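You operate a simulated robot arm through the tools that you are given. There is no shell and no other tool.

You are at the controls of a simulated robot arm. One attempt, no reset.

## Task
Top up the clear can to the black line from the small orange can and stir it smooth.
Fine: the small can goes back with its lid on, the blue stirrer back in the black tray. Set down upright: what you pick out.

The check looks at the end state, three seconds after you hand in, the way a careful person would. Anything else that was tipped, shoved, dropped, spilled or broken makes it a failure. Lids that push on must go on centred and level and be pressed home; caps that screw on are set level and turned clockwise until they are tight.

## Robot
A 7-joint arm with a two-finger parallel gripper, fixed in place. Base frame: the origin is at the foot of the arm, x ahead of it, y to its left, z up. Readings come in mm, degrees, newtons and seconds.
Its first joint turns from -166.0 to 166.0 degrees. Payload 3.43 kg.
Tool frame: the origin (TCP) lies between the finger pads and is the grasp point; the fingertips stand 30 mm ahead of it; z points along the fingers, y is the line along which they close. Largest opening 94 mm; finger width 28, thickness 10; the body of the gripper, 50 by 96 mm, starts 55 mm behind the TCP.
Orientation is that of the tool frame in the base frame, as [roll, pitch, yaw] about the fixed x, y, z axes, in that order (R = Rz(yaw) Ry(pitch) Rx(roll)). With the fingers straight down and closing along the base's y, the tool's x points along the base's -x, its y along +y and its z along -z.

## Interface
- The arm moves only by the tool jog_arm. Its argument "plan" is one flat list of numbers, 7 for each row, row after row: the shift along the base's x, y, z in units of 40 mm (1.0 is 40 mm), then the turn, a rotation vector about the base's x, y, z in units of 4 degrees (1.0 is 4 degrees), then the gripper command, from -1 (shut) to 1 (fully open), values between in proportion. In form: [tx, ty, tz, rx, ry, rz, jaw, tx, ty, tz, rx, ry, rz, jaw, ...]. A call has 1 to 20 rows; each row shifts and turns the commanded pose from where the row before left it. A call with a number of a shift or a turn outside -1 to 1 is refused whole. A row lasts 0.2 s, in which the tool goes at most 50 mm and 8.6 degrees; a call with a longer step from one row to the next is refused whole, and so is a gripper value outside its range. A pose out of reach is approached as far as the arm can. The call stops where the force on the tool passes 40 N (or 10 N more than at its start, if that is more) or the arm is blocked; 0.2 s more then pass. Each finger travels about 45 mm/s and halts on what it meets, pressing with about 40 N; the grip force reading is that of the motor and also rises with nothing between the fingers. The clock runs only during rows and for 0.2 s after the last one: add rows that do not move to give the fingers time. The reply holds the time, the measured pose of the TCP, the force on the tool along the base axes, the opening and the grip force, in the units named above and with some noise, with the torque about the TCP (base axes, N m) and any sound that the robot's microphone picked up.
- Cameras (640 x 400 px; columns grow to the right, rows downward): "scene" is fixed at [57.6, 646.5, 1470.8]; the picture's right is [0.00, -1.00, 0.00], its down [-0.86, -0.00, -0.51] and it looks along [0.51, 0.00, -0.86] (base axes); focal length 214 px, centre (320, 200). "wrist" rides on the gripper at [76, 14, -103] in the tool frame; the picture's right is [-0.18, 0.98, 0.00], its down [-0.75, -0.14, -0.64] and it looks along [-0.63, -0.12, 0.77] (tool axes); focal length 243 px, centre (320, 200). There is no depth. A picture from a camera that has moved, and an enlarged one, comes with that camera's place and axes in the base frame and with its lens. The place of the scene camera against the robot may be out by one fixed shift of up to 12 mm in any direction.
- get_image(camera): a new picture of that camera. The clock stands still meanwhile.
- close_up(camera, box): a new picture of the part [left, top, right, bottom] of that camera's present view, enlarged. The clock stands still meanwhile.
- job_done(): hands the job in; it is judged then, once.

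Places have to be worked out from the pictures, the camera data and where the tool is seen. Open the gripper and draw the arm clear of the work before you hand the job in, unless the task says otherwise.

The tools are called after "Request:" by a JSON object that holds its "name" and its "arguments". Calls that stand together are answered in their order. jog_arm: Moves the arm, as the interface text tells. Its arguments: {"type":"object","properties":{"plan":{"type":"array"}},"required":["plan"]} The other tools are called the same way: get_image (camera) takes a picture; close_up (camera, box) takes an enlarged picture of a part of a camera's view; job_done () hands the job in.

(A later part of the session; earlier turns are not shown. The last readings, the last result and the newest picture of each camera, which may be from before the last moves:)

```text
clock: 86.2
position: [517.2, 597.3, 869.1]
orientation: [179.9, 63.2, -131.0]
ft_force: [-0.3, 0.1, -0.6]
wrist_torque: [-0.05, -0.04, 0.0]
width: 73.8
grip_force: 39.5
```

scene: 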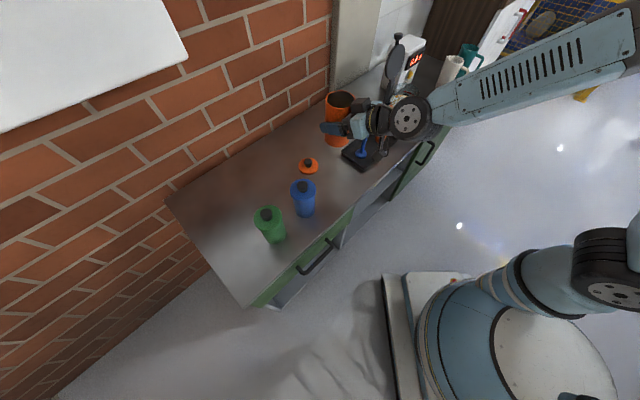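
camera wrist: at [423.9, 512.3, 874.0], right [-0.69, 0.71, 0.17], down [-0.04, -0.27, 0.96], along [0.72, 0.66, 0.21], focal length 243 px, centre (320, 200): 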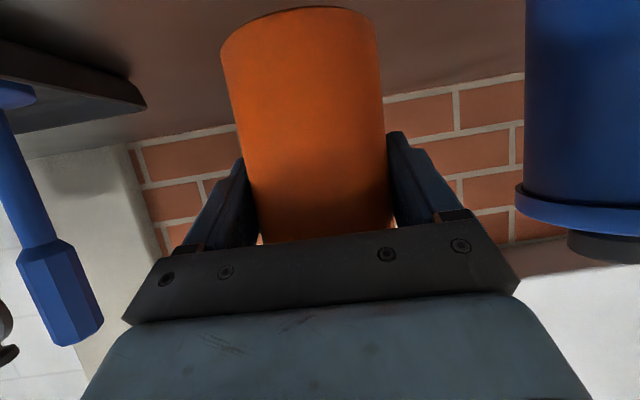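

The load has gone from -3.7 N to -0.6 N, so the bench carries the can. I settle half a millimetre more and open the fingers gradually.

Request:
{"name": "jog_arm", "arguments": {"plan": [0, 0, -0.012, 0, 0, 0, -1, 0, 0, 0, 0, 0, 0, -1, 0, 0, 0, 0, 0, 0, 0.6, 0, 0, 0, 0, 0, 0, 0.7, 0, 0, 0, 0, 0, 0, 0.85, 0, 0, 0, 0, 0, 0, 1, 0, 0, 0, 0, 0, 0, 1]}}

Request:
{"name": "get_image", "arguments": {"camera": "wrist"}}

Request:
{"name": "close_up", "arguments": {"camera": "scene", "box": [290, 120, 410, 220]}}

```text
clock: 87.8
position: [516.4, 598.0, 868.6]
orientation: [179.8, 62.9, -131.0]
ft_force: [0.1, -0.4, -0.5]
wrist_torque: [0.0, 0.0, 0.03]
width: 93.9
grip_force: 0.1
```

```text
taken
camera wrist: at [423.2, 510.7, 846.7], right [-0.69, 0.71, 0.17], down [-0.04, -0.27, 0.96], along [0.72, 0.66, 0.21], focal length 243 px, centre (320, 200)
```

wrist: 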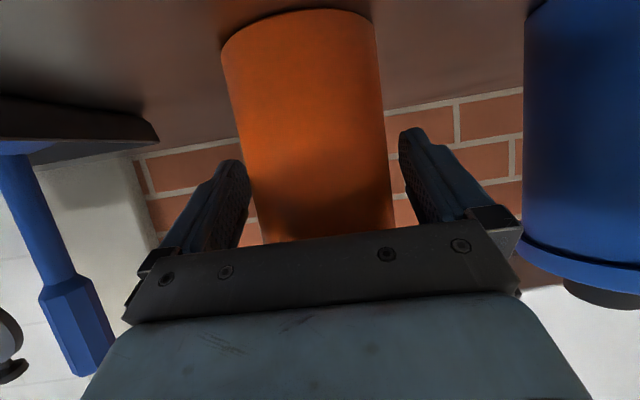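

```text
4.00 times, centred on (350, 170) of scene
camera zoom: at [57.6, 646.5, 1470.8], right [0.0, -1.0, 0.0], down [-0.86, 0.0, -0.51], along [0.51, 0.0, -0.86], focal length 858 px, centre (200, 320)
```

zoom: 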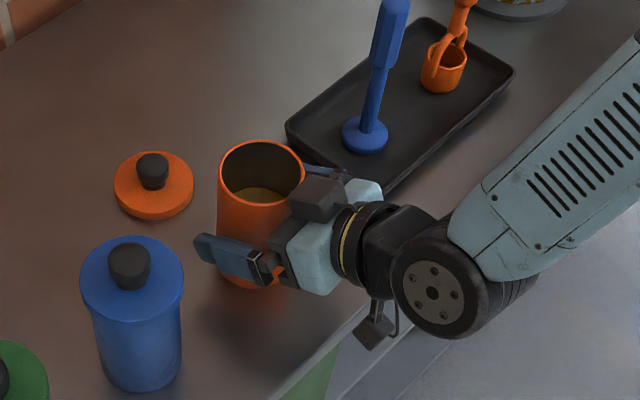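

Released and the can stands upright. I back straight out, then lift.

Request:
{"name": "jog_arm", "arguments": {"plan": [-0.25, -0.288, 0, 0, 0, 0, 1, -0.3375, -0.382, 0, 0, 0, 0, 1, -0.3375, -0.382, 0, 0, 0, 0, 1, -0.3375, -0.382, 0, 0, 0, 0, 1, -0.3375, -0.382, 0, 0, 0, 0, 1, 0, 0, 0.8, 0, 0, 0, 1, 0, 0, 0.9, 0, 0, 0, 1, 0, 0, 0.9, 0, 0, 0, 1, 0, 0, 0, 0, 0, 0, 1]}}

Request:
{"name": "close_up", "arguments": {"camera": "scene", "box": [280, 120, 400, 220]}}

```text
clock: 89.8
position: [452.5, 526.9, 971.1]
orientation: [179.8, 63.0, -131.0]
ft_force: [0.1, 0.1, -0.2]
wrist_torque: [-0.02, -0.02, 0.0]
width: 94.0
grip_force: 0.1
```

```text
4.00 times, centred on (340, 170) of scene
camera zoom: at [57.6, 646.5, 1470.8], right [0.0, -1.0, 0.0], down [-0.86, 0.0, -0.51], along [0.51, 0.0, -0.86], focal length 858 px, centre (240, 320)
```

zoom: 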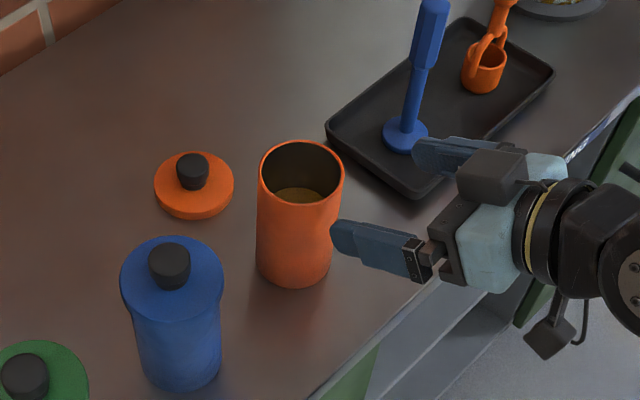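

The can stands upright and clean. Before lidding it, I check the clear can's level with the scene camera, which now has an unobstructed view.

Request:
{"name": "close_up", "arguments": {"camera": "scene", "box": [392, 85, 422, 105]}}

Request:
{"name": "close_up", "arguments": {"camera": "scene", "box": [380, 75, 430, 130]}}

```text
16.00 times, centred on (407, 95) of scene
camera zoom: at [57.6, 646.5, 1470.8], right [0.0, -1.0, 0.0], down [-0.86, 0.0, -0.51], along [0.51, 0.0, -0.86], focal length 3432 px, centre (-1072, 1880)
```

zoom: 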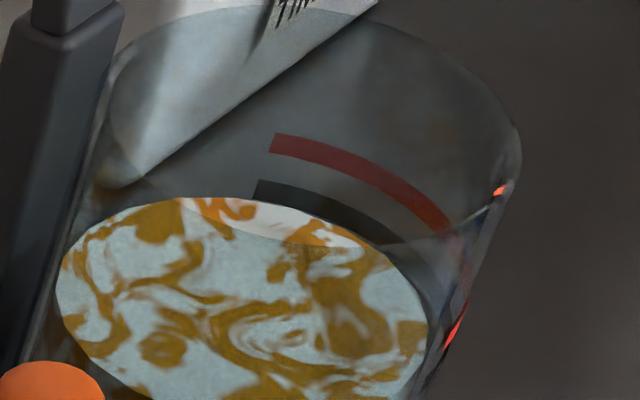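

```text
7.27 times, centred on (405, 102) of scene
camera zoom: at [57.6, 646.5, 1470.8], right [0.0, -1.0, 0.0], down [-0.86, 0.0, -0.51], along [0.51, 0.0, -0.86], focal length 1560 px, centre (-298, 909)
```

zoom: 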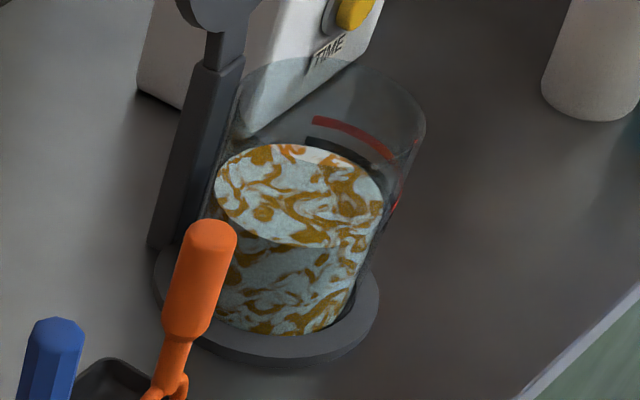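

The scene view alone leaves the level ambiguous by a couple of millimetres because the line is on the far outer wall. Before closing the orange can I take a clean side view with the now-empty gripper, moving in front of the bench to a viewpoint right of the clear can.

Request:
{"name": "jog_arm", "arguments": {"plan": [0.57, -0.639, 0, 0, 0, 0.172, 1, 0.57, -0.639, 0, 0, 0, 0.172, 1, 0.57, -0.639, 0, 0, 0, 0.172, 1, 0.57, -0.639, 0, 0, 0, 0.172, 1, 0.57, -0.639, 0, 0, 0, 0.172, 1, 0.57, -0.639, 0, 0, 0, 0.172, 1, 0.57, -0.639, 0, 0, 0, 0.172, 1, 0.57, -0.639, 0, 0, 0, 0.172, 1, 0.57, -0.639, 0, 0, 0, 0.172, 1, 0.57, -0.639, 0, 0, 0, 0.172, 1, 0.57, -0.639, 0, 0, 0, 0.172, 1, 0.57, -0.639, 0, 0, 0, 0.172, 1, 0.57, -0.639, 0, 0, 0, 0.172, 1, 0.57, -0.639, 0, 0, 0, 0.172, 1, 0.57, -0.639, 0, 0, 0, 0.172, 1, 0.57, -0.639, 0, 0, 0, 0.172, 1, 0, 0, 0, 0, 0, 0, 1]}}

Request:
{"name": "get_image", "arguments": {"camera": "wrist"}}

```text
clock: 93.4
position: [817.7, 115.1, 971.1]
orientation: [179.7, 63.0, -120.0]
ft_force: [-0.3, 0.8, 0.2]
wrist_torque: [0.02, 0.04, -0.02]
width: 94.1
grip_force: 0.0
```

```text
taken
camera wrist: at [741.9, 12.4, 950.0], right [-0.81, 0.56, 0.17], down [0.01, -0.27, 0.96], along [0.58, 0.78, 0.21], focal length 243 px, centre (320, 200)
```

wrist: 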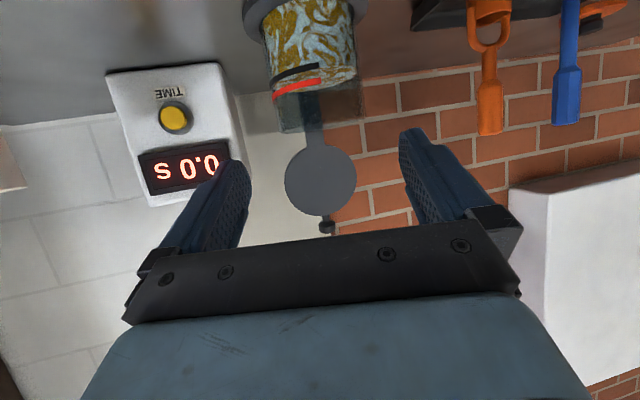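

Good vantage. I lower the camera by about 56 mm so that it looks nearly level at the line.

Request:
{"name": "jog_arm", "arguments": {"plan": [0, 0, -0.7, 0, 0, 0, 1, 0, 0, -0.7, 0, 0, 0, 1, 0, 0, 0, 0, 0, 0, 1]}}

Request:
{"name": "close_up", "arguments": {"camera": "wrist", "box": [240, 60, 380, 160]}}

Request:
{"name": "close_up", "arguments": {"camera": "wrist", "box": [260, 90, 340, 150]}}

```text
clock: 94.2
position: [817.3, 115.9, 914.8]
orientation: [179.8, 63.0, -119.8]
ft_force: [-0.4, -0.7, 0.2]
wrist_torque: [0.05, -0.02, -0.01]
width: 94.1
grip_force: 0.2
```

```text
4.00 times, centred on (310, 110) of wrist
camera zoom: at [741.6, 12.5, 894.5], right [-0.81, 0.56, 0.17], down [0.01, -0.27, 0.96], along [0.58, 0.78, 0.21], focal length 970 px, centre (360, 560)
```

zoom: 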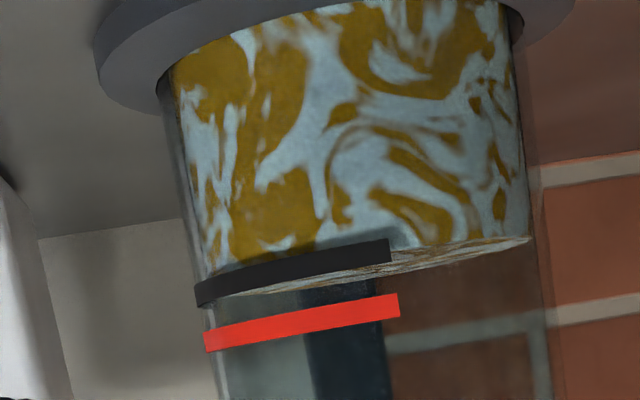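

```text
6.67 times, centred on (300, 120) of wrist
camera zoom: at [741.6, 12.5, 894.5], right [-0.81, 0.56, 0.17], down [0.01, -0.27, 0.96], along [0.58, 0.78, 0.21], focal length 1618 px, centre (453, 733)
```

zoom: 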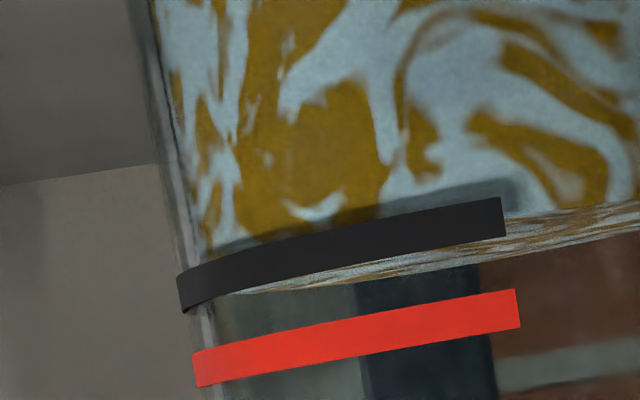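

Confirmed: the paint's near edge meets the black band right at its middle (row 217 with the band spanning 198 to 237). The pour is done. Now I rise and go back above the orange can with the tool vertical to locate its rim before lidding.

Request:
{"name": "jog_arm", "arguments": {"plan": [0, 0, 0.9, 0, 0, 0, 1, 0, 0, 0.9, 0, 0, 0, 1, 0, 0, 0.9, 0, 0, 0, 1, -0.466, 0.756, 0.1, -0.853, 0.4925, 0, 1, -0.466, 0.756, 0.1, -0.853, 0.4925, 0, 1, -0.466, 0.756, 0.1, -0.853, 0.4925, 0, 1, -0.466, 0.756, 0.1, -0.853, 0.4925, 0, 1, -0.466, 0.756, 0.1, -0.853, 0.4925, 0, 1, -0.466, 0.756, 0.1, -0.853, 0.4925, 0, 1, -0.466, 0.756, 0.1, -0.853, 0.4925, 0, 1, -0.466, 0.756, 0.1, -0.853, 0.4925, 0, 1, -0.466, 0.756, 0.1, -0.853, 0.4925, 0, 1, -0.466, 0.756, 0.1, -0.853, 0.4925, 0, 1, -0.466, 0.756, 0, -0.853, 0.4925, 0, 1, -0.466, 0.756, 0, -0.853, 0.4925, 0, 1, -0.466, 0.756, 0, -0.853, 0.4925, 0, 1, -0.466, 0.756, 0, -0.853, 0.4925, 0, 1, -0.466, 0.756, 0, -0.853, 0.4925, 0, 1, -0.466, 0.756, 0, -0.853, 0.4925, 0, 1, 0, 0, 0, 0, 0, 0, 1]}}

```text
clock: 98.4
position: [520.3, 600.4, 1063.5]
orientation: [179.7, 0.0, -119.9]
ft_force: [0.5, -0.8, 0.2]
wrist_torque: [0.01, 0.02, -0.05]
width: 93.9
grip_force: 0.0
```

Above the can with the tool vertical. I turn the yaw back to -131 (the lid grip orientation), trim the small roll, and take pictures of the rim.

Request:
{"name": "jog_arm", "arguments": {"plan": [0, 0, 0, 0, 0, -0.92, 1, 0, 0, 0, 0, 0, -0.92, 1, 0, 0, 0, -0.04, -0.045, -0.93, 1, 0, 0, 0, 0, 0, 0, 1, 0, 0, 0, 0, 0, 0, 1]}}

Request:
{"name": "close_up", "arguments": {"camera": "wrist", "box": [240, 30, 400, 130]}}

Request:
{"name": "get_image", "arguments": {"camera": "wrist"}}

```text
clock: 99.6
position: [519.9, 599.1, 1063.5]
orientation: [180.0, -0.1, -131.0]
ft_force: [-0.6, 0.0, -0.5]
wrist_torque: [-0.01, 0.01, 0.02]
width: 93.9
grip_force: 0.0
```

```text
4.00 times, centred on (320, 80) of wrist
camera zoom: at [458.6, 549.6, 1166.7], right [-0.62, 0.78, 0.0], down [0.6, 0.48, 0.64], along [0.5, 0.4, -0.77], focal length 970 px, centre (320, 680)
```

zoom: 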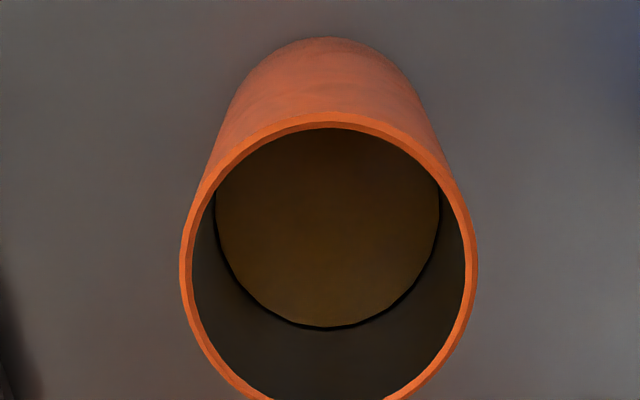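

```text
taken
camera wrist: at [458.6, 549.6, 1166.7], right [-0.62, 0.78, 0.0], down [0.6, 0.48, 0.64], along [0.5, 0.4, -0.77], focal length 243 px, centre (320, 200)
```

wrist: 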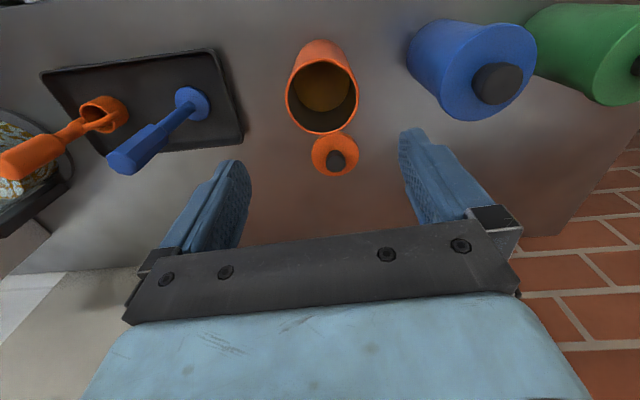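

The rim appears almost under the tool: about 3 mm toward the robot and 3 mm left of the TCP. I descend to z about 1000 for a larger, more accurate view of the rim.

Request:
{"name": "jog_arm", "arguments": {"plan": [0, 0, -0.8, 0, 0, 0, 1, 0, 0, -0.7875, 0, 0, 0, 1, 0, 0, 0, 0, 0, 0, 1, 0, 0, 0, 0, 0, 0, 1]}}

Request:
{"name": "close_up", "arguments": {"camera": "wrist", "box": [240, 70, 400, 170]}}

Request:
{"name": "jog_arm", "arguments": {"plan": [0, 0, 0, 0, 0, 0, 1]}}

Request:
{"name": "jog_arm", "arguments": {"plan": [0, 0, 0, 0, 0, 0, 1]}}

```text
clock: 100.6
position: [520.2, 599.8, 1000.9]
orientation: [-180.0, 0.0, -130.9]
ft_force: [-1.3, -0.1, 0.0]
wrist_torque: [0.0, -0.02, 0.02]
width: 94.4
grip_force: 0.0
```

```text
4.00 times, centred on (320, 120) of wrist
camera zoom: at [459.1, 549.8, 1103.7], right [-0.62, 0.78, 0.0], down [0.6, 0.48, 0.64], along [0.5, 0.4, -0.77], focal length 970 px, centre (320, 520)
```

zoom: 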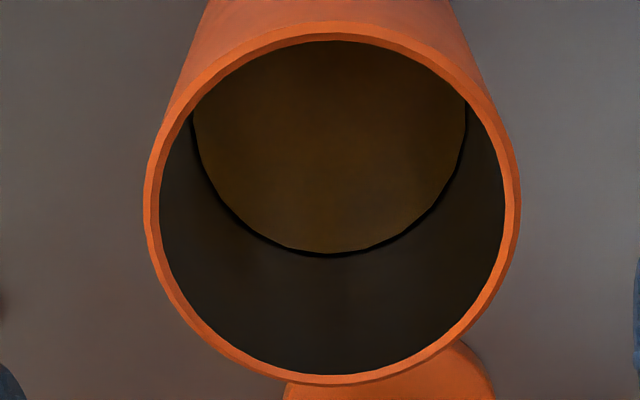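

```text
clock: 101.0
position: [520.7, 598.9, 1002.0]
orientation: [180.0, 0.0, -131.0]
ft_force: [-0.1, 0.3, 0.1]
wrist_torque: [-0.02, 0.0, 0.01]
width: 94.1
grip_force: 0.1
```

```text
clock: 101.4
position: [519.7, 599.8, 1001.6]
orientation: [-179.9, 0.0, -130.9]
ft_force: [0.0, 0.0, -0.4]
wrist_torque: [0.01, -0.03, -0.01]
width: 93.6
grip_force: 0.0
```

From this view the can's rim centre is at about (518.8, 601.3), roughly 2.3 mm left of the current TCP and on-axis fore-aft. Now I go and measure the lid on the bench the same way, hovering at TCP z about 900.

Request:
{"name": "jog_arm", "arguments": {"plan": [0.521, 0.608, 0, 0, 0, 0, 1, 0.521, 0.608, 0, 0, 0, 0, 1, 0.521, 0.608, 0, 0, 0, 0, 1, 0.52, 0.608, 0, 0, 0, 0, 1, 0, 0, -0.8, 0, 0, 0, 1, 0, 0, -0.9, 0, 0, 0, 1, 0, 0, -0.825, 0, 0, 0, 1, 0, 0, 0, 0, 0, 0, 1, 0, 0, 0, 0, 0, 0, 1]}}

Request:
{"name": "close_up", "arguments": {"camera": "wrist", "box": [240, 70, 400, 170]}}

Request:
{"name": "jog_arm", "arguments": {"plan": [0, 0, 0, 0, 0, 0, 1]}}

Request:
{"name": "jog_arm", "arguments": {"plan": [0, 0, 0, 0, 0, 0, 1]}}

```text
clock: 103.4
position: [604.3, 695.8, 898.8]
orientation: [180.0, 0.0, -131.0]
ft_force: [-0.2, -0.8, -0.5]
wrist_torque: [0.0, -0.01, 0.0]
width: 93.9
grip_force: 0.1
```

```text
4.00 times, centred on (320, 120) of wrist
camera zoom: at [542.5, 647.3, 1001.5], right [-0.62, 0.78, 0.0], down [0.6, 0.48, 0.64], along [0.5, 0.4, -0.77], focal length 970 px, centre (320, 520)
```

zoom: 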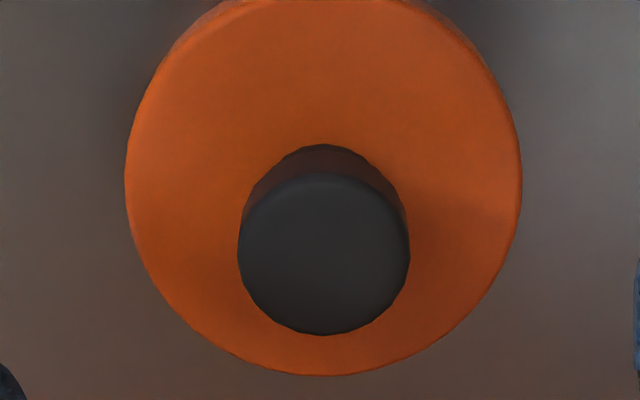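

```text
clock: 103.8
position: [604.7, 696.2, 897.8]
orientation: [-179.9, 0.0, -131.0]
ft_force: [-0.2, -0.3, -0.2]
wrist_torque: [0.0, 0.03, 0.03]
width: 94.1
grip_force: 0.0
```

```text
clock: 104.2
position: [604.6, 695.7, 898.7]
orientation: [-179.9, 0.1, -130.9]
ft_force: [-0.6, 0.1, 0.7]
wrist_torque: [0.03, 0.01, 0.0]
width: 94.1
grip_force: 0.2
```

The lid sits well centred under the tool (about 0.6 mm left, within 1 mm fore-aft). I descend to the release height of about 845 and close on the knob.

Request:
{"name": "jog_arm", "arguments": {"plan": [0, 0, -0.6, 0, 0, 0, 1, 0, 0, -0.5, 0, 0, 0, 1, 0, 0, -0.23, 0, 0, 0, 1, 0, 0, 0, 0, 0, 0, 1, 0, 0, 0, 0, 0, 0, 0, 0, 0, 0, 0, 0, 0, -0.3, 0, 0, 0, 0, 0, 0, -1, 0, 0, 0, 0, 0, 0, -1, 0, 0, 0, 0, 0, 0, -1, 0, 0, 0, 0, 0, 0, -1, 0, 0, 0, 0, 0, 0, -1]}}

Request:
{"name": "get_image", "arguments": {"camera": "wrist"}}

```text
clock: 106.6
position: [601.9, 696.6, 846.8]
orientation: [-180.0, 0.0, -131.1]
ft_force: [0.4, 0.2, -0.1]
wrist_torque: [0.0, -0.01, 0.02]
width: 27.6
grip_force: 40.1
```

```text
taken
camera wrist: at [541.1, 647.6, 949.1], right [-0.62, 0.78, 0.0], down [0.6, 0.48, 0.64], along [0.5, 0.4, -0.77], focal length 243 px, centre (320, 200)
```

wrist: 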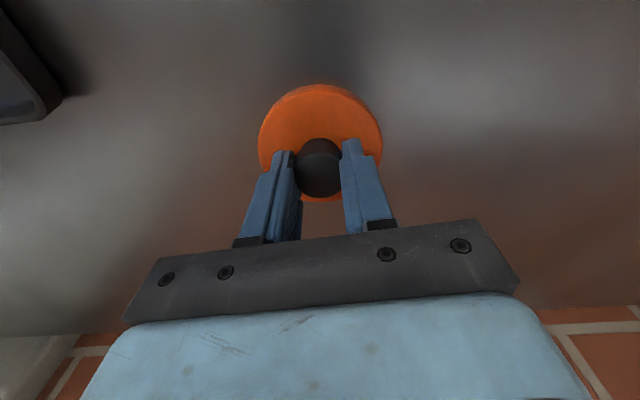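

The knob is gripped at 27.6 mm. I lift the lid and carry it back above the can, stopping about 35 mm above the rim for a check.

Request:
{"name": "jog_arm", "arguments": {"plan": [0, 0, 0.2, 0, 0, 0, -1, 0, 0, 0.6, 0, 0, 0, -1, 0, 0, 0.9, 0, 0, 0, -1, 0, 0, 0.9, 0, 0, 0, -1, 0, 0, 0.9, 0, 0, 0, -1, 0, 0, 0.6, 0, 0, 0, -1, -0.5255, -0.5936, 0, 0, 0, 0, -1, -0.5255, -0.5936, 0, 0, 0, 0, -1, -0.5255, -0.5936, 0, 0, 0, 0, -1, -0.5255, -0.5936, 0, 0, 0, 0, -1, 0, 0, 0, 0, 0, 0, -1, 0, 0, 0, 0, 0, 0, -1]}}

Request:
{"name": "get_image", "arguments": {"camera": "wrist"}}

Request:
{"name": "close_up", "arguments": {"camera": "scene", "box": [300, 110, 370, 200]}}

Request:
{"name": "jog_arm", "arguments": {"plan": [0, 0, 0, 0, 0, 0, -1]}}

Request:
{"name": "jog_arm", "arguments": {"plan": [0, 0, 0, 0, 0, 0, -1]}}

```text
clock: 109.2
position: [519.2, 599.8, 1010.4]
orientation: [-180.0, 0.0, -131.0]
ft_force: [0.2, -0.1, -0.5]
wrist_torque: [0.01, -0.01, 0.02]
width: 27.6
grip_force: 39.9
```

```text
taken
camera wrist: at [457.1, 550.9, 1112.9], right [-0.62, 0.78, 0.0], down [0.6, 0.48, 0.64], along [0.5, 0.4, -0.77], focal length 243 px, centre (320, 200)
```

wrist: 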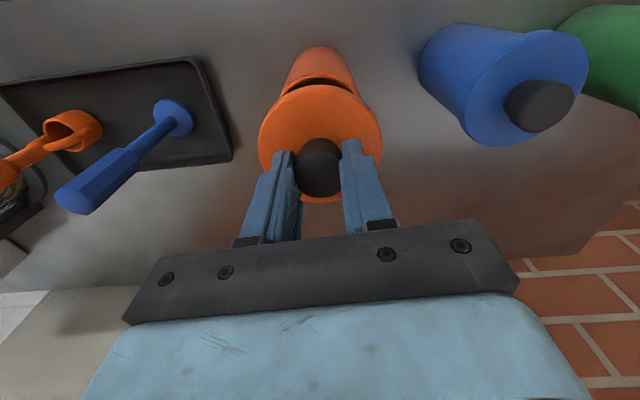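

```text
4.44 times, centred on (335, 155) of scene
camera zoom: at [57.6, 646.5, 1470.8], right [0.0, -1.0, 0.0], down [-0.86, 0.0, -0.51], along [0.51, 0.0, -0.86], focal length 953 px, centre (253, 400)
```

zoom: 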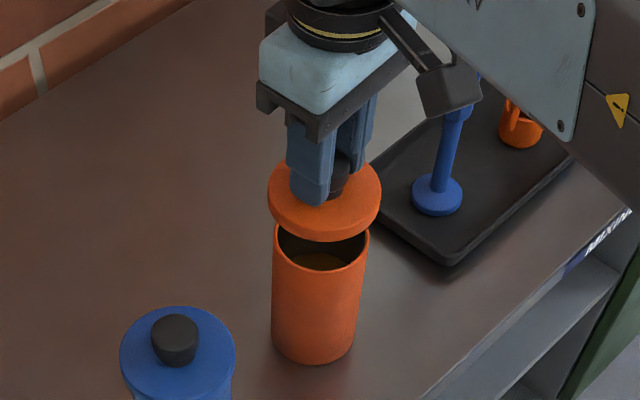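

```text
clock: 109.6
position: [518.5, 601.0, 1009.5]
orientation: [-180.0, -0.1, -131.1]
ft_force: [0.5, 1.0, -1.0]
wrist_torque: [-0.02, 0.01, -0.02]
width: 27.7
grip_force: 39.7
```

```text
clock: 110.0
position: [518.8, 599.8, 1009.7]
orientation: [-179.9, 0.0, -131.0]
ft_force: [0.0, -0.7, 0.2]
wrist_torque: [-0.04, -0.01, -0.02]
width: 27.9
grip_force: 39.7
```

The lid hangs level above the can. I zoom in to compare the lid's centre with the rim's before lowering.

Request:
{"name": "close_up", "arguments": {"camera": "wrist", "box": [240, 40, 400, 140]}}

Request:
{"name": "close_up", "arguments": {"camera": "scene", "box": [315, 145, 355, 195]}}

```text
4.00 times, centred on (320, 90) of wrist
camera zoom: at [457.2, 551.1, 1112.9], right [-0.62, 0.78, 0.0], down [0.6, 0.48, 0.64], along [0.5, 0.4, -0.77], focal length 970 px, centre (320, 640)
```

zoom: 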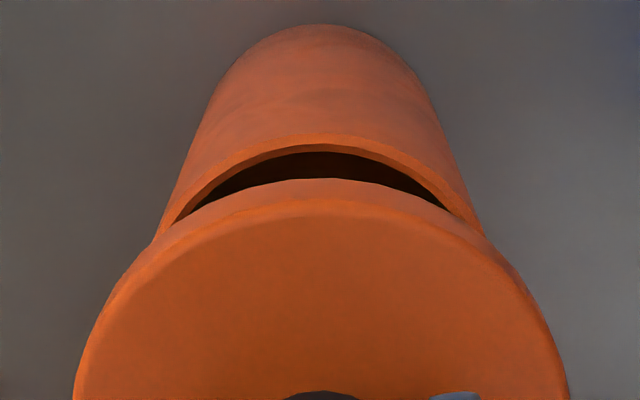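

```text
8.00 times, centred on (335, 170) of scene
camera zoom: at [57.6, 646.5, 1470.8], right [0.0, -1.0, 0.0], down [-0.86, 0.0, -0.51], along [0.51, 0.0, -0.86], focal length 1716 px, centre (200, 440)
```

zoom: 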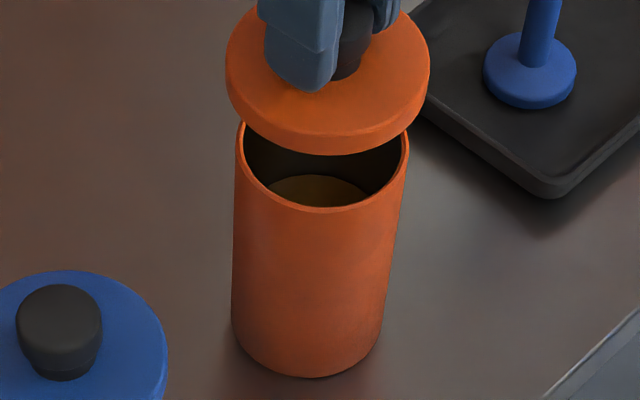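

Lid and rim centres agree to about half a millimetre in this view. I nudge 0.6 mm toward the robot and lower to just above contact.

Request:
{"name": "jog_arm", "arguments": {"plan": [-0.01, -0.0125, -0.4, 0, 0, 0, -1, 0, 0, -0.4, 0, 0, 0, -1, 0, 0, 0, 0, 0, 0, -1]}}

Request:
{"name": "close_up", "arguments": {"camera": "scene", "box": [315, 145, 355, 195]}}

Request:
{"name": "close_up", "arguments": {"camera": "wrist", "box": [240, 40, 400, 140]}}

```text
clock: 110.8
position: [517.7, 599.9, 976.5]
orientation: [180.0, 0.0, -131.1]
ft_force: [-0.4, -0.1, -0.6]
wrist_torque: [-0.02, 0.01, 0.0]
width: 27.8
grip_force: 40.0
```

```text
8.00 times, centred on (335, 170) of scene
camera zoom: at [57.6, 646.5, 1470.8], right [0.0, -1.0, 0.0], down [-0.86, 0.0, -0.51], along [0.51, 0.0, -0.86], focal length 1716 px, centre (200, 440)
```

zoom: 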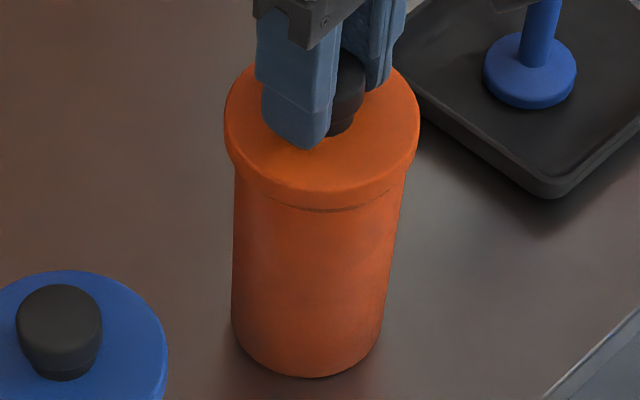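

```text
4.00 times, centred on (320, 90) of wrist
camera zoom: at [457.3, 551.2, 1080.0], right [-0.62, 0.78, 0.0], down [0.6, 0.47, 0.64], along [0.5, 0.4, -0.77], focal length 970 px, centre (320, 640)
```

zoom: 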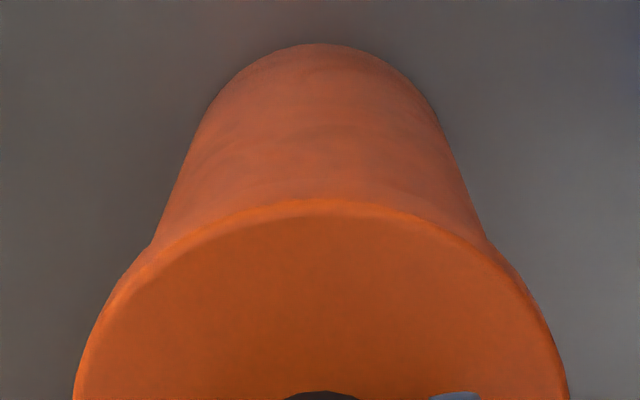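

The lid is just above the rim, level and centred, with no contact force yet. I continue down in 2 mm steps.

Request:
{"name": "jog_arm", "arguments": {"plan": [0, 0, -0.05, 0, 0, 0, -1, 0, 0, -0.05, 0, 0, 0, -1]}}

Request:
{"name": "jog_arm", "arguments": {"plan": [0, 0, -0.05, 0, 0, 0, -1]}}

```text
clock: 111.4
position: [518.4, 600.6, 973.4]
orientation: [179.9, 0.0, -131.1]
ft_force: [-0.6, 0.9, -0.5]
wrist_torque: [-0.03, 0.01, -0.03]
width: 27.4
grip_force: 39.6
```

```text
clock: 111.8
position: [517.5, 600.1, 972.0]
orientation: [179.9, -0.1, -131.0]
ft_force: [1.0, 0.3, 0.0]
wrist_torque: [0.0, 0.02, -0.02]
width: 27.9
grip_force: 40.1
```

Still no contact at 972. Further 2 mm steps toward the seat at about 963.

Request:
{"name": "jog_arm", "arguments": {"plan": [0, 0, -0.05, 0, 0, 0, -1, 0, 0, -0.025, 0, 0, 0, -1]}}

Request:
{"name": "jog_arm", "arguments": {"plan": [0, 0, -0.05, 0, 0, 0, -1]}}

Request:
{"name": "close_up", "arguments": {"camera": "scene", "box": [315, 145, 355, 195]}}

```text
clock: 112.4
position: [518.2, 600.0, 971.3]
orientation: [-180.0, 0.1, -131.0]
ft_force: [-3.0, -3.3, 23.6]
wrist_torque: [-0.88, 0.59, 0.06]
width: 27.5
grip_force: 40.0
```

```text
clock: 112.8
position: [519.2, 600.5, 968.7]
orientation: [180.0, 0.2, -131.1]
ft_force: [1.1, -1.1, 25.9]
wrist_torque: [-0.8, 0.54, 0.11]
width: 27.8
grip_force: 39.7
```

```text
8.00 times, centred on (335, 170) of scene
camera zoom: at [57.6, 646.5, 1470.8], right [0.0, -1.0, 0.0], down [-0.86, 0.0, -0.51], along [0.51, 0.0, -0.86], focal length 1716 px, centre (200, 440)
```

zoom: 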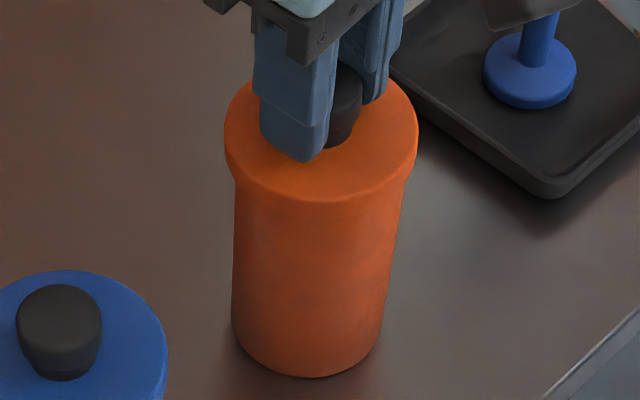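

Contact began near z 972, about 9 mm above the seat, with a force centred on the near side; then the lid moved down 2.6 mm at nearly constant force, as if sliding on. I check the wrist view before pressing further.

Request:
{"name": "close_up", "arguments": {"camera": "wrist", "box": [240, 40, 400, 140]}}

Request:
{"name": "close_up", "arguments": {"camera": "scene", "box": [318, 150, 348, 180]}}

```text
4.00 times, centred on (320, 90) of wrist
camera zoom: at [457.5, 551.7, 1071.5], right [-0.62, 0.78, 0.0], down [0.6, 0.47, 0.64], along [0.51, 0.4, -0.77], focal length 970 px, centre (320, 640)
```

zoom: 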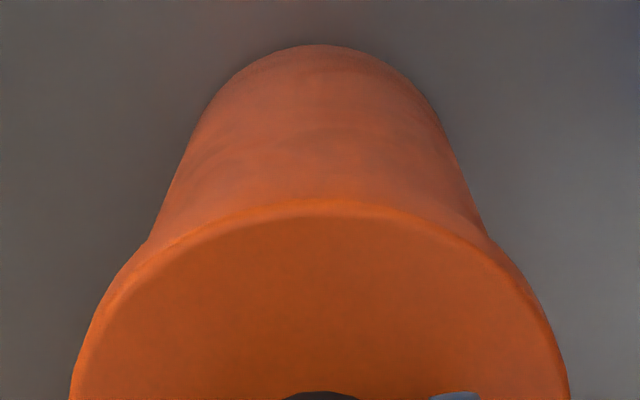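

```text
13.33 times, centred on (333, 165) of scene
camera zoom: at [57.6, 646.5, 1470.8], right [0.0, -1.0, 0.0], down [-0.86, 0.0, -0.51], along [0.51, 0.0, -0.86], focal length 2860 px, centre (147, 667)
```

zoom: 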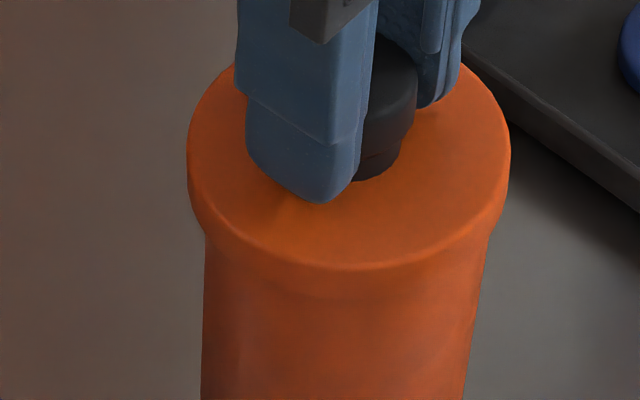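

The lid looks level but the reaction is on the near side with a push toward the robot, suggesting the lid is about 1 mm too far out. I lift off 4 mm, shift about 1.2 mm toward the robot, and lower again.

Request:
{"name": "jog_arm", "arguments": {"plan": [0, 0, 0.1, 0, 0, 0, -1, 0, 0, 0.05, 0, 0, 0, -1, -0.014, -0.0275, 0, 0, 0, 0, -1, 0, 0, 0, 0, 0, 0, -1]}}

Request:
{"name": "jog_arm", "arguments": {"plan": [0, 0, -0.05, 0, 0, 0, -1, 0, 0, -0.05, 0, 0, 0, -1]}}

Request:
{"name": "jog_arm", "arguments": {"plan": [0, 0, -0.05, 0, 0, 0, -1]}}

```text
clock: 113.8
position: [518.1, 598.5, 973.0]
orientation: [180.0, 0.0, -131.2]
ft_force: [-0.4, -0.4, -0.2]
wrist_torque: [-0.02, -0.04, -0.01]
width: 27.6
grip_force: 40.2
```

```text
clock: 114.4
position: [518.0, 599.6, 968.1]
orientation: [-180.0, 0.0, -131.0]
ft_force: [0.8, -1.7, -0.4]
wrist_torque: [0.0, 0.03, 0.01]
width: 27.3
grip_force: 40.1
```

```text
clock: 114.8
position: [517.7, 599.7, 967.5]
orientation: [-180.0, 0.0, -131.0]
ft_force: [-1.3, -0.8, -0.8]
wrist_torque: [-0.02, 0.0, 0.03]
width: 27.3
grip_force: 40.3
```

Now it passes freely down to 967.5 where it had caught before, so it is aligned. I continue pressing down to the seat.

Request:
{"name": "jog_arm", "arguments": {"plan": [0, 0, -0.05, 0, 0, 0, -1]}}

Request:
{"name": "jog_arm", "arguments": {"plan": [0, 0, -0.05, 0, 0, 0, -1]}}

```text
clock: 115.2
position: [518.8, 598.8, 963.6]
orientation: [-179.9, 0.0, -131.0]
ft_force: [0.2, 0.5, -1.2]
wrist_torque: [0.0, -0.03, 0.0]
width: 27.3
grip_force: 39.4
```

```text
clock: 115.6
position: [518.6, 600.5, 964.2]
orientation: [179.9, 0.0, -131.0]
ft_force: [0.9, 2.1, 14.9]
wrist_torque: [0.89, -0.58, 0.07]
width: 27.2
grip_force: 39.6
heard: snap
```

A snap: the lid has gone on. I press a little more to be sure it is fully home and level.

Request:
{"name": "jog_arm", "arguments": {"plan": [0, 0, -0.04, 0, 0, 0, -1, 0, 0, 0, 0, 0, 0, -1]}}

Request:
{"name": "close_up", "arguments": {"camera": "scene", "box": [315, 145, 355, 195]}}

Request:
{"name": "close_up", "arguments": {"camera": "wrist", "box": [240, 40, 400, 140]}}

```text
clock: 116.2
position: [517.2, 598.5, 963.7]
orientation: [180.0, 0.3, -131.0]
ft_force: [-3.3, -2.9, 37.6]
wrist_torque: [0.46, -0.37, 0.06]
width: 27.3
grip_force: 39.9
```

```text
8.00 times, centred on (335, 170) of scene
camera zoom: at [57.6, 646.5, 1470.8], right [0.0, -1.0, 0.0], down [-0.86, 0.0, -0.51], along [0.51, 0.0, -0.86], focal length 1716 px, centre (200, 440)
```

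zoom: 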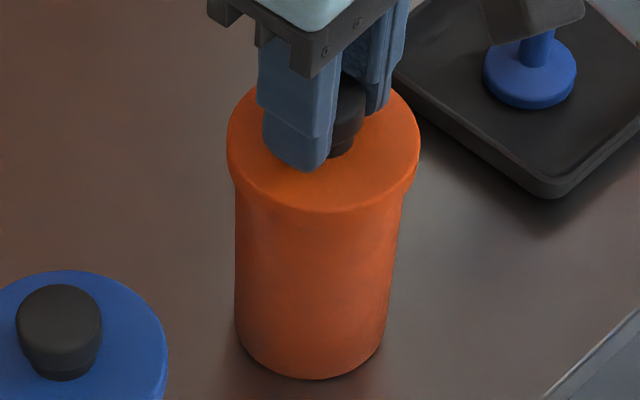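

```text
4.00 times, centred on (320, 90) of wrist
camera zoom: at [456.0, 550.2, 1066.6], right [-0.62, 0.78, 0.0], down [0.6, 0.47, 0.64], along [0.51, 0.4, -0.76], focal length 970 px, centre (320, 640)
```

zoom: 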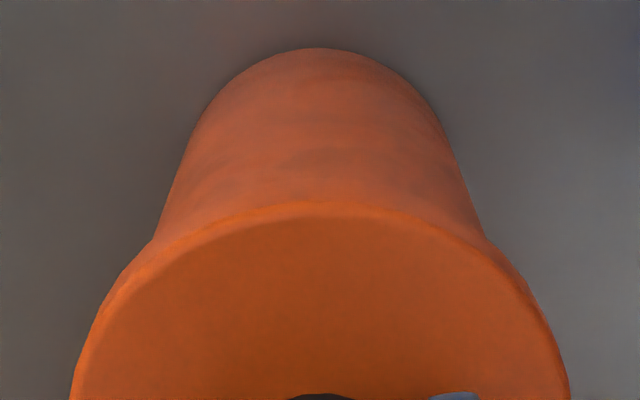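

The lid is seated: 38 N of press with no further travel, level and centred on the can. I relieve the load and open the fingers.

Request:
{"name": "jog_arm", "arguments": {"plan": [0, 0, 0.06, 0, 0, 0, -1, 0, 0, 0, 0, 0, 0, -1]}}

Request:
{"name": "jog_arm", "arguments": {"plan": [0, 0, 0.02, 0, 0, 0, -1, 0, 0, 0, 0, 0, 0, -1]}}

```text
clock: 116.8
position: [518.1, 600.3, 962.9]
orientation: [180.0, 0.0, -131.1]
ft_force: [-0.1, 1.0, 10.3]
wrist_torque: [0.43, -0.33, 0.01]
width: 27.2
grip_force: 40.7
```

```text
clock: 117.4
position: [517.3, 598.3, 964.2]
orientation: [179.9, 0.0, -131.1]
ft_force: [-0.8, -0.7, -1.0]
wrist_torque: [-0.01, -0.01, 0.02]
width: 27.5
grip_force: 40.4
heard: snap
```

Another snap sounded as I relieved the load, so the lid may have popped up slightly. I press it home again and this time open the fingers while still pressing lightly.

Request:
{"name": "jog_arm", "arguments": {"plan": [0, 0, -0.05, 0, 0, 0, -1, 0, 0, -0.05, 0, 0, 0, -1]}}

Request:
{"name": "jog_arm", "arguments": {"plan": [0, 0, 0, 0, 0, 0, -1]}}

```text
clock: 118.0
position: [517.2, 599.0, 963.1]
orientation: [-180.0, 0.2, -131.2]
ft_force: [-2.5, -3.1, 21.6]
wrist_torque: [0.11, -0.1, 0.03]
width: 27.3
grip_force: 40.0
```

```text
clock: 118.4
position: [518.5, 598.7, 962.2]
orientation: [179.9, 0.1, -131.0]
ft_force: [-2.1, -1.6, 28.4]
wrist_torque: [0.4, -0.36, 0.02]
width: 27.6
grip_force: 40.1
```

Now the lid sits about 2 mm lower than after the first snap (contact near 963, the expected seat). I press a little harder to about 38 N and listen.

Request:
{"name": "jog_arm", "arguments": {"plan": [0, 0, -0.02, 0, 0, 0, -1, 0, 0, 0, 0, 0, 0, -1]}}

Request:
{"name": "close_up", "arguments": {"camera": "scene", "box": [315, 145, 355, 195]}}

Request:
{"name": "close_up", "arguments": {"camera": "scene", "box": [318, 160, 348, 180]}}

```text
clock: 118.9
position: [517.8, 599.9, 962.1]
orientation: [-180.0, 0.2, -131.2]
ft_force: [-1.4, -0.6, 8.5]
wrist_torque: [0.07, -0.04, 0.03]
width: 27.8
grip_force: 39.5
stopped in row 2: the force on the tool passed its limit at 41 N (the readings are from after the stop); the commanded pose is now the measured one
```

```text
8.00 times, centred on (335, 170) of scene
camera zoom: at [57.6, 646.5, 1470.8], right [0.0, -1.0, 0.0], down [-0.86, 0.0, -0.51], along [0.51, 0.0, -0.86], focal length 1716 px, centre (200, 440)
```

zoom: 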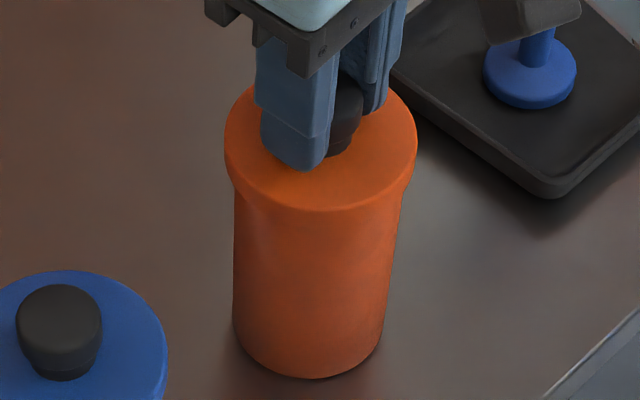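

```text
16.00 times, centred on (333, 170) of scene
camera zoom: at [57.6, 646.5, 1470.8], right [0.0, -1.0, 0.0], down [-0.86, 0.0, -0.51], along [0.51, 0.0, -0.86], focal length 3432 px, centre (112, 680)
```

zoom: 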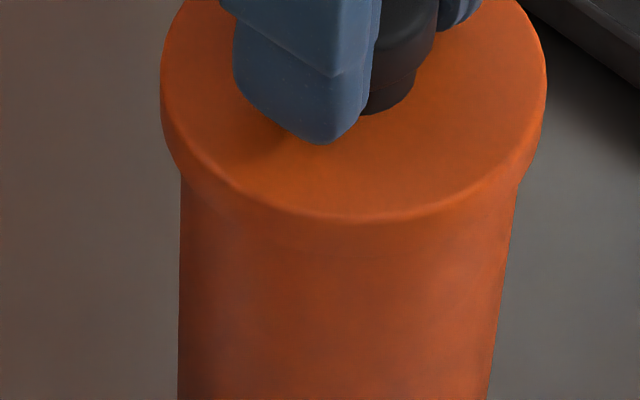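

No snap this time, so I can't tell whether it latched. I lift 3 mm to test, then will press again and, once it snaps, release without any upward pull.

Request:
{"name": "jog_arm", "arguments": {"plan": [0, 0, 0.05, 0, 0, 0, -1, 0, 0, 0.04, 0, 0, 0, -1, 0, 0, 0, 0, 0, 0, -1]}}

Request:
{"name": "close_up", "arguments": {"camera": "scene", "box": [315, 145, 355, 195]}}

```text
clock: 119.7
position: [518.7, 600.2, 965.2]
orientation: [180.0, 0.1, -131.1]
ft_force: [-0.1, -1.4, -0.9]
wrist_torque: [-0.04, 0.04, 0.01]
width: 27.3
grip_force: 40.9
```

```text
8.00 times, centred on (335, 170) of scene
camera zoom: at [57.6, 646.5, 1470.8], right [0.0, -1.0, 0.0], down [-0.86, 0.0, -0.51], along [0.51, 0.0, -0.86], focal length 1716 px, centre (200, 440)
```

zoom: 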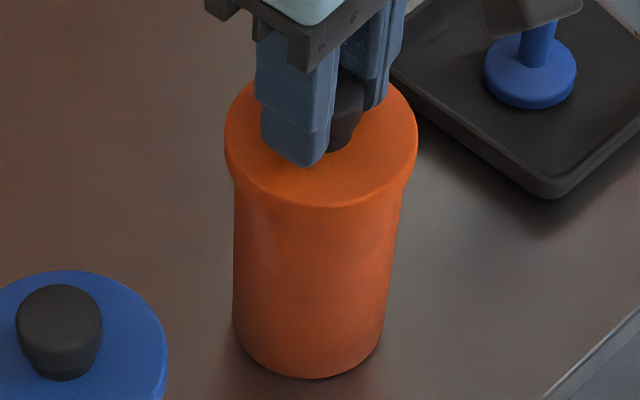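

Confirmed not latched on the second press. I raise 2 mm more, shift 0.8 mm toward the robot (the side forces pointed that way), and press again in small steps listening for the snap.

Request:
{"name": "jog_arm", "arguments": {"plan": [-0.0075, -0.02, 0.05, 0, 0, 0, -1, 0, 0, 0, 0, 0, 0, -1]}}

Request:
{"name": "jog_arm", "arguments": {"plan": [0, 0, -0.05, 0, 0, 0, -1, 0, 0, -0.05, 0, 0, 0, -1]}}

Request:
{"name": "jog_arm", "arguments": {"plan": [0, 0, -0.03, 0, 0, 0, -1]}}

```text
clock: 120.3
position: [517.8, 599.8, 968.1]
orientation: [180.0, 0.2, -131.1]
ft_force: [-1.5, -1.2, -1.2]
wrist_torque: [-0.03, 0.06, 0.0]
width: 27.7
grip_force: 40.1
```

```text
clock: 120.9
position: [519.6, 599.3, 963.1]
orientation: [179.9, 0.1, -131.0]
ft_force: [-0.4, -0.6, -0.3]
wrist_torque: [-0.06, 0.01, 0.0]
width: 27.2
grip_force: 39.9
```

```text
clock: 121.3
position: [518.6, 599.3, 962.4]
orientation: [-179.9, 0.2, -131.0]
ft_force: [0.8, -1.0, 5.5]
wrist_torque: [0.11, -0.13, 0.0]
width: 27.3
grip_force: 39.6
```

Light contact at 962.4. I keep pressing by about a millimetre per step.

Request:
{"name": "jog_arm", "arguments": {"plan": [0, 0, -0.025, 0, 0, 0, -1]}}

Request:
{"name": "jog_arm", "arguments": {"plan": [0, 0, -0.025, 0, 0, 0, -1]}}

```text
clock: 121.7
position: [518.3, 600.4, 963.6]
orientation: [179.9, 0.3, -131.1]
ft_force: [0.6, -1.2, 16.1]
wrist_torque: [0.25, -0.36, -0.01]
width: 27.6
grip_force: 39.6
```

```text
clock: 122.1
position: [518.9, 598.3, 961.9]
orientation: [180.0, 0.4, -131.0]
ft_force: [1.1, -0.5, 31.0]
wrist_torque: [0.65, -0.59, 0.04]
width: 27.3
grip_force: 39.9
```

Still no snap at 31 N, with the reaction now on the far side; my stop-and-rebase left a slight tilt of about 0.2 degrees and a small offset. I raise the lid fully off the rim, trim the tilt and offset, and re-check alignment from both cameras.

Request:
{"name": "jog_arm", "arguments": {"plan": [0, 0, 0.1, 0, 0, 0, -1, 0, 0, 0.1, 0, 0, 0, -1, 0, 0, 0.2, 0, 0, 0, -1, -0.0125, 0, 0.1, -0.028, 0.025, 0, -1, 0, 0, 0, 0, 0, 0, -1, 0, 0, 0, 0, 0, 0, -1]}}

Request:
{"name": "close_up", "arguments": {"camera": "wrist", "box": [240, 40, 400, 140]}}

Request:
{"name": "close_up", "arguments": {"camera": "scene", "box": [315, 145, 355, 195]}}

Request:
{"name": "jog_arm", "arguments": {"plan": [0, 0, 0, 0, 0, 0, -1]}}

Request:
{"name": "jog_arm", "arguments": {"plan": [0, 0, 0, 0, 0, 0, -1]}}

```text
clock: 123.5
position: [518.8, 600.4, 980.8]
orientation: [180.0, -0.1, -130.9]
ft_force: [-0.4, 0.3, -0.5]
wrist_torque: [0.01, -0.01, 0.0]
width: 27.3
grip_force: 40.2
```

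```text
4.00 times, centred on (320, 90) of wrist
camera zoom: at [457.2, 551.0, 1083.8], right [-0.62, 0.78, 0.0], down [0.6, 0.48, 0.64], along [0.5, 0.4, -0.77], focal length 970 px, centre (320, 640)
```

zoom: 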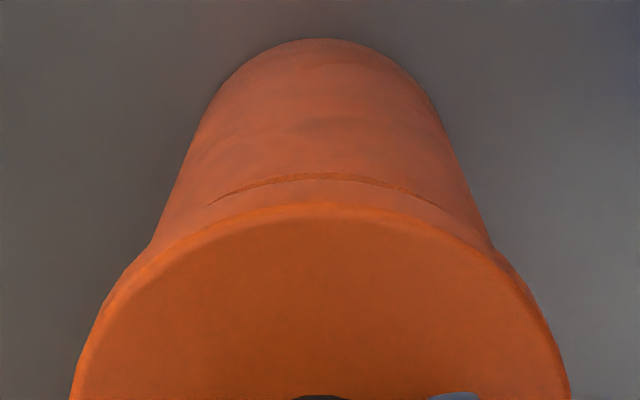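

```text
8.00 times, centred on (335, 170) of scene
camera zoom: at [57.6, 646.5, 1470.8], right [0.0, -1.0, 0.0], down [-0.86, 0.0, -0.51], along [0.51, 0.0, -0.86], focal length 1716 px, centre (200, 440)
```

zoom: 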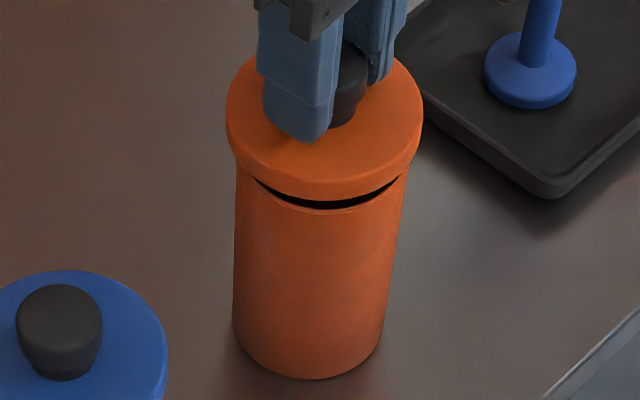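

```text
clock: 123.9
position: [518.6, 600.7, 981.2]
orientation: [179.9, 0.0, -131.0]
ft_force: [-1.3, 0.1, -0.3]
wrist_torque: [0.04, 0.02, -0.02]
width: 27.3
grip_force: 40.1
```

```text
clock: 124.3
position: [518.2, 599.7, 981.1]
orientation: [-180.0, 0.0, -131.0]
ft_force: [-0.2, 0.1, -0.2]
wrist_torque: [-0.04, 0.02, 0.0]
width: 27.3
grip_force: 40.0
```

Lid is 9 mm above the rim, level. Averaged readings put me about 1 mm farther out than at the attempt that latched, so I shift back by about 1.4 mm and lower to just above the latch depth.

Request:
{"name": "jog_arm", "arguments": {"plan": [-0.015, -0.033, 0, 0, 0, 0, -1, 0, 0, 0, 0, 0, 0, -1, 0, 0, 0, 0, 0, 0, -1]}}

Request:
{"name": "jog_arm", "arguments": {"plan": [0, 0, 0, 0, 0, 0, -1]}}

Request:
{"name": "jog_arm", "arguments": {"plan": [0, 0, 0, 0, 0, 0, -1]}}

Request:
{"name": "jog_arm", "arguments": {"plan": [0, 0, 0, 0, 0, 0, -1]}}

Request:
{"name": "close_up", "arguments": {"camera": "scene", "box": [315, 145, 355, 195]}}

```text
clock: 125.1
position: [517.3, 598.1, 981.3]
orientation: [-179.9, 0.0, -131.2]
ft_force: [-0.7, 0.2, -0.5]
wrist_torque: [0.0, 0.01, -0.03]
width: 27.5
grip_force: 40.1
```

```text
clock: 125.5
position: [518.3, 598.2, 979.6]
orientation: [-180.0, 0.0, -131.0]
ft_force: [0.0, -0.3, -0.4]
wrist_torque: [0.0, 0.01, 0.01]
width: 27.4
grip_force: 40.1
```

```text
clock: 125.9
position: [519.3, 598.3, 980.3]
orientation: [180.0, 0.0, -131.0]
ft_force: [0.6, -0.2, 0.0]
wrist_torque: [-0.01, 0.0, 0.0]
width: 27.3
grip_force: 39.5
```

```text
clock: 126.3
position: [517.9, 597.7, 980.8]
orientation: [-180.0, -0.1, -131.1]
ft_force: [-0.6, 0.3, -0.7]
wrist_torque: [0.02, -0.01, 0.02]
width: 27.4
grip_force: 39.3
```

```text
8.00 times, centred on (335, 170) of scene
camera zoom: at [57.6, 646.5, 1470.8], right [0.0, -1.0, 0.0], down [-0.86, 0.0, -0.51], along [0.51, 0.0, -0.86], focal length 1716 px, centre (200, 440)
```

zoom: 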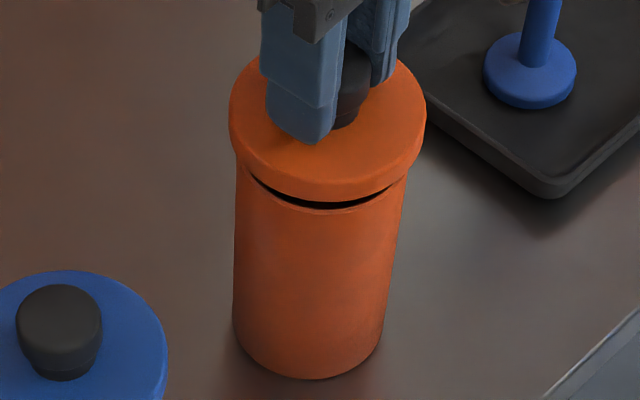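

I check the wrist view again at this offset.

Request:
{"name": "close_up", "arguments": {"camera": "wrist", "box": [240, 40, 400, 140]}}

Request:
{"name": "close_up", "arguments": {"camera": "wrist", "box": [270, 60, 370, 110]}}

```text
4.00 times, centred on (320, 90) of wrist
camera zoom: at [456.8, 549.7, 1083.6], right [-0.62, 0.78, 0.0], down [0.6, 0.48, 0.64], along [0.5, 0.4, -0.77], focal length 970 px, centre (320, 640)
```

zoom: 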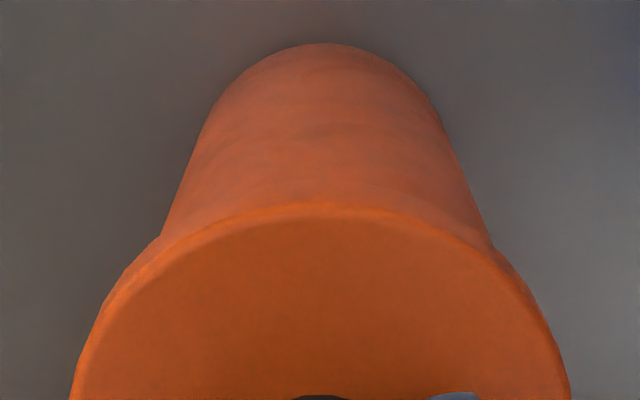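

```text
6.40 times, centred on (320, 85) of wrist
camera zoom: at [456.8, 549.7, 1083.6], right [-0.62, 0.78, 0.0], down [0.6, 0.48, 0.64], along [0.5, 0.4, -0.77], focal length 1553 px, centre (320, 936)
```

zoom: 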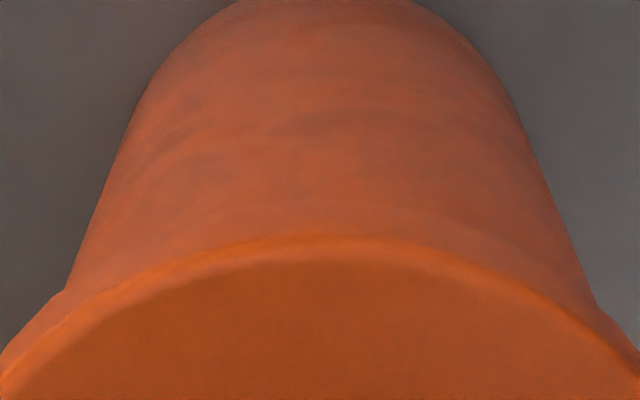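

The can's axis now shows about 0.8 mm left of the lid axis, while fore-aft looks right. I shift 0.7 mm that way and descend in steps, listening.

Request:
{"name": "jog_arm", "arguments": {"plan": [-0.013, 0.0115, 0, 0, 0, 0, -1, 0, 0, -0.1, 0, 0, 0, -1, 0, 0, -0.1, 0, 0, 0, -1, 0, 0, -0.05, 0, 0, 0, -1]}}

Request:
{"name": "jog_arm", "arguments": {"plan": [0, 0, -0.05, 0, 0, 0, -1]}}

Request:
{"name": "jog_arm", "arguments": {"plan": [0, 0, -0.05, 0, 0, 0, -1]}}

```text
clock: 127.3
position: [516.0, 598.6, 971.0]
orientation: [180.0, 0.0, -131.0]
ft_force: [0.4, 0.9, -0.4]
wrist_torque: [0.02, 0.02, 0.02]
width: 27.4
grip_force: 40.3
```

```text
clock: 127.7
position: [516.8, 598.5, 968.3]
orientation: [-179.9, -0.1, -131.0]
ft_force: [0.2, 0.8, -0.6]
wrist_torque: [-0.03, -0.02, 0.03]
width: 27.5
grip_force: 40.1
```

```text
clock: 128.1
position: [516.1, 598.0, 965.5]
orientation: [-180.0, 0.0, -131.0]
ft_force: [0.2, -0.1, -0.7]
wrist_torque: [-0.01, -0.01, 0.0]
width: 27.2
grip_force: 40.1
```

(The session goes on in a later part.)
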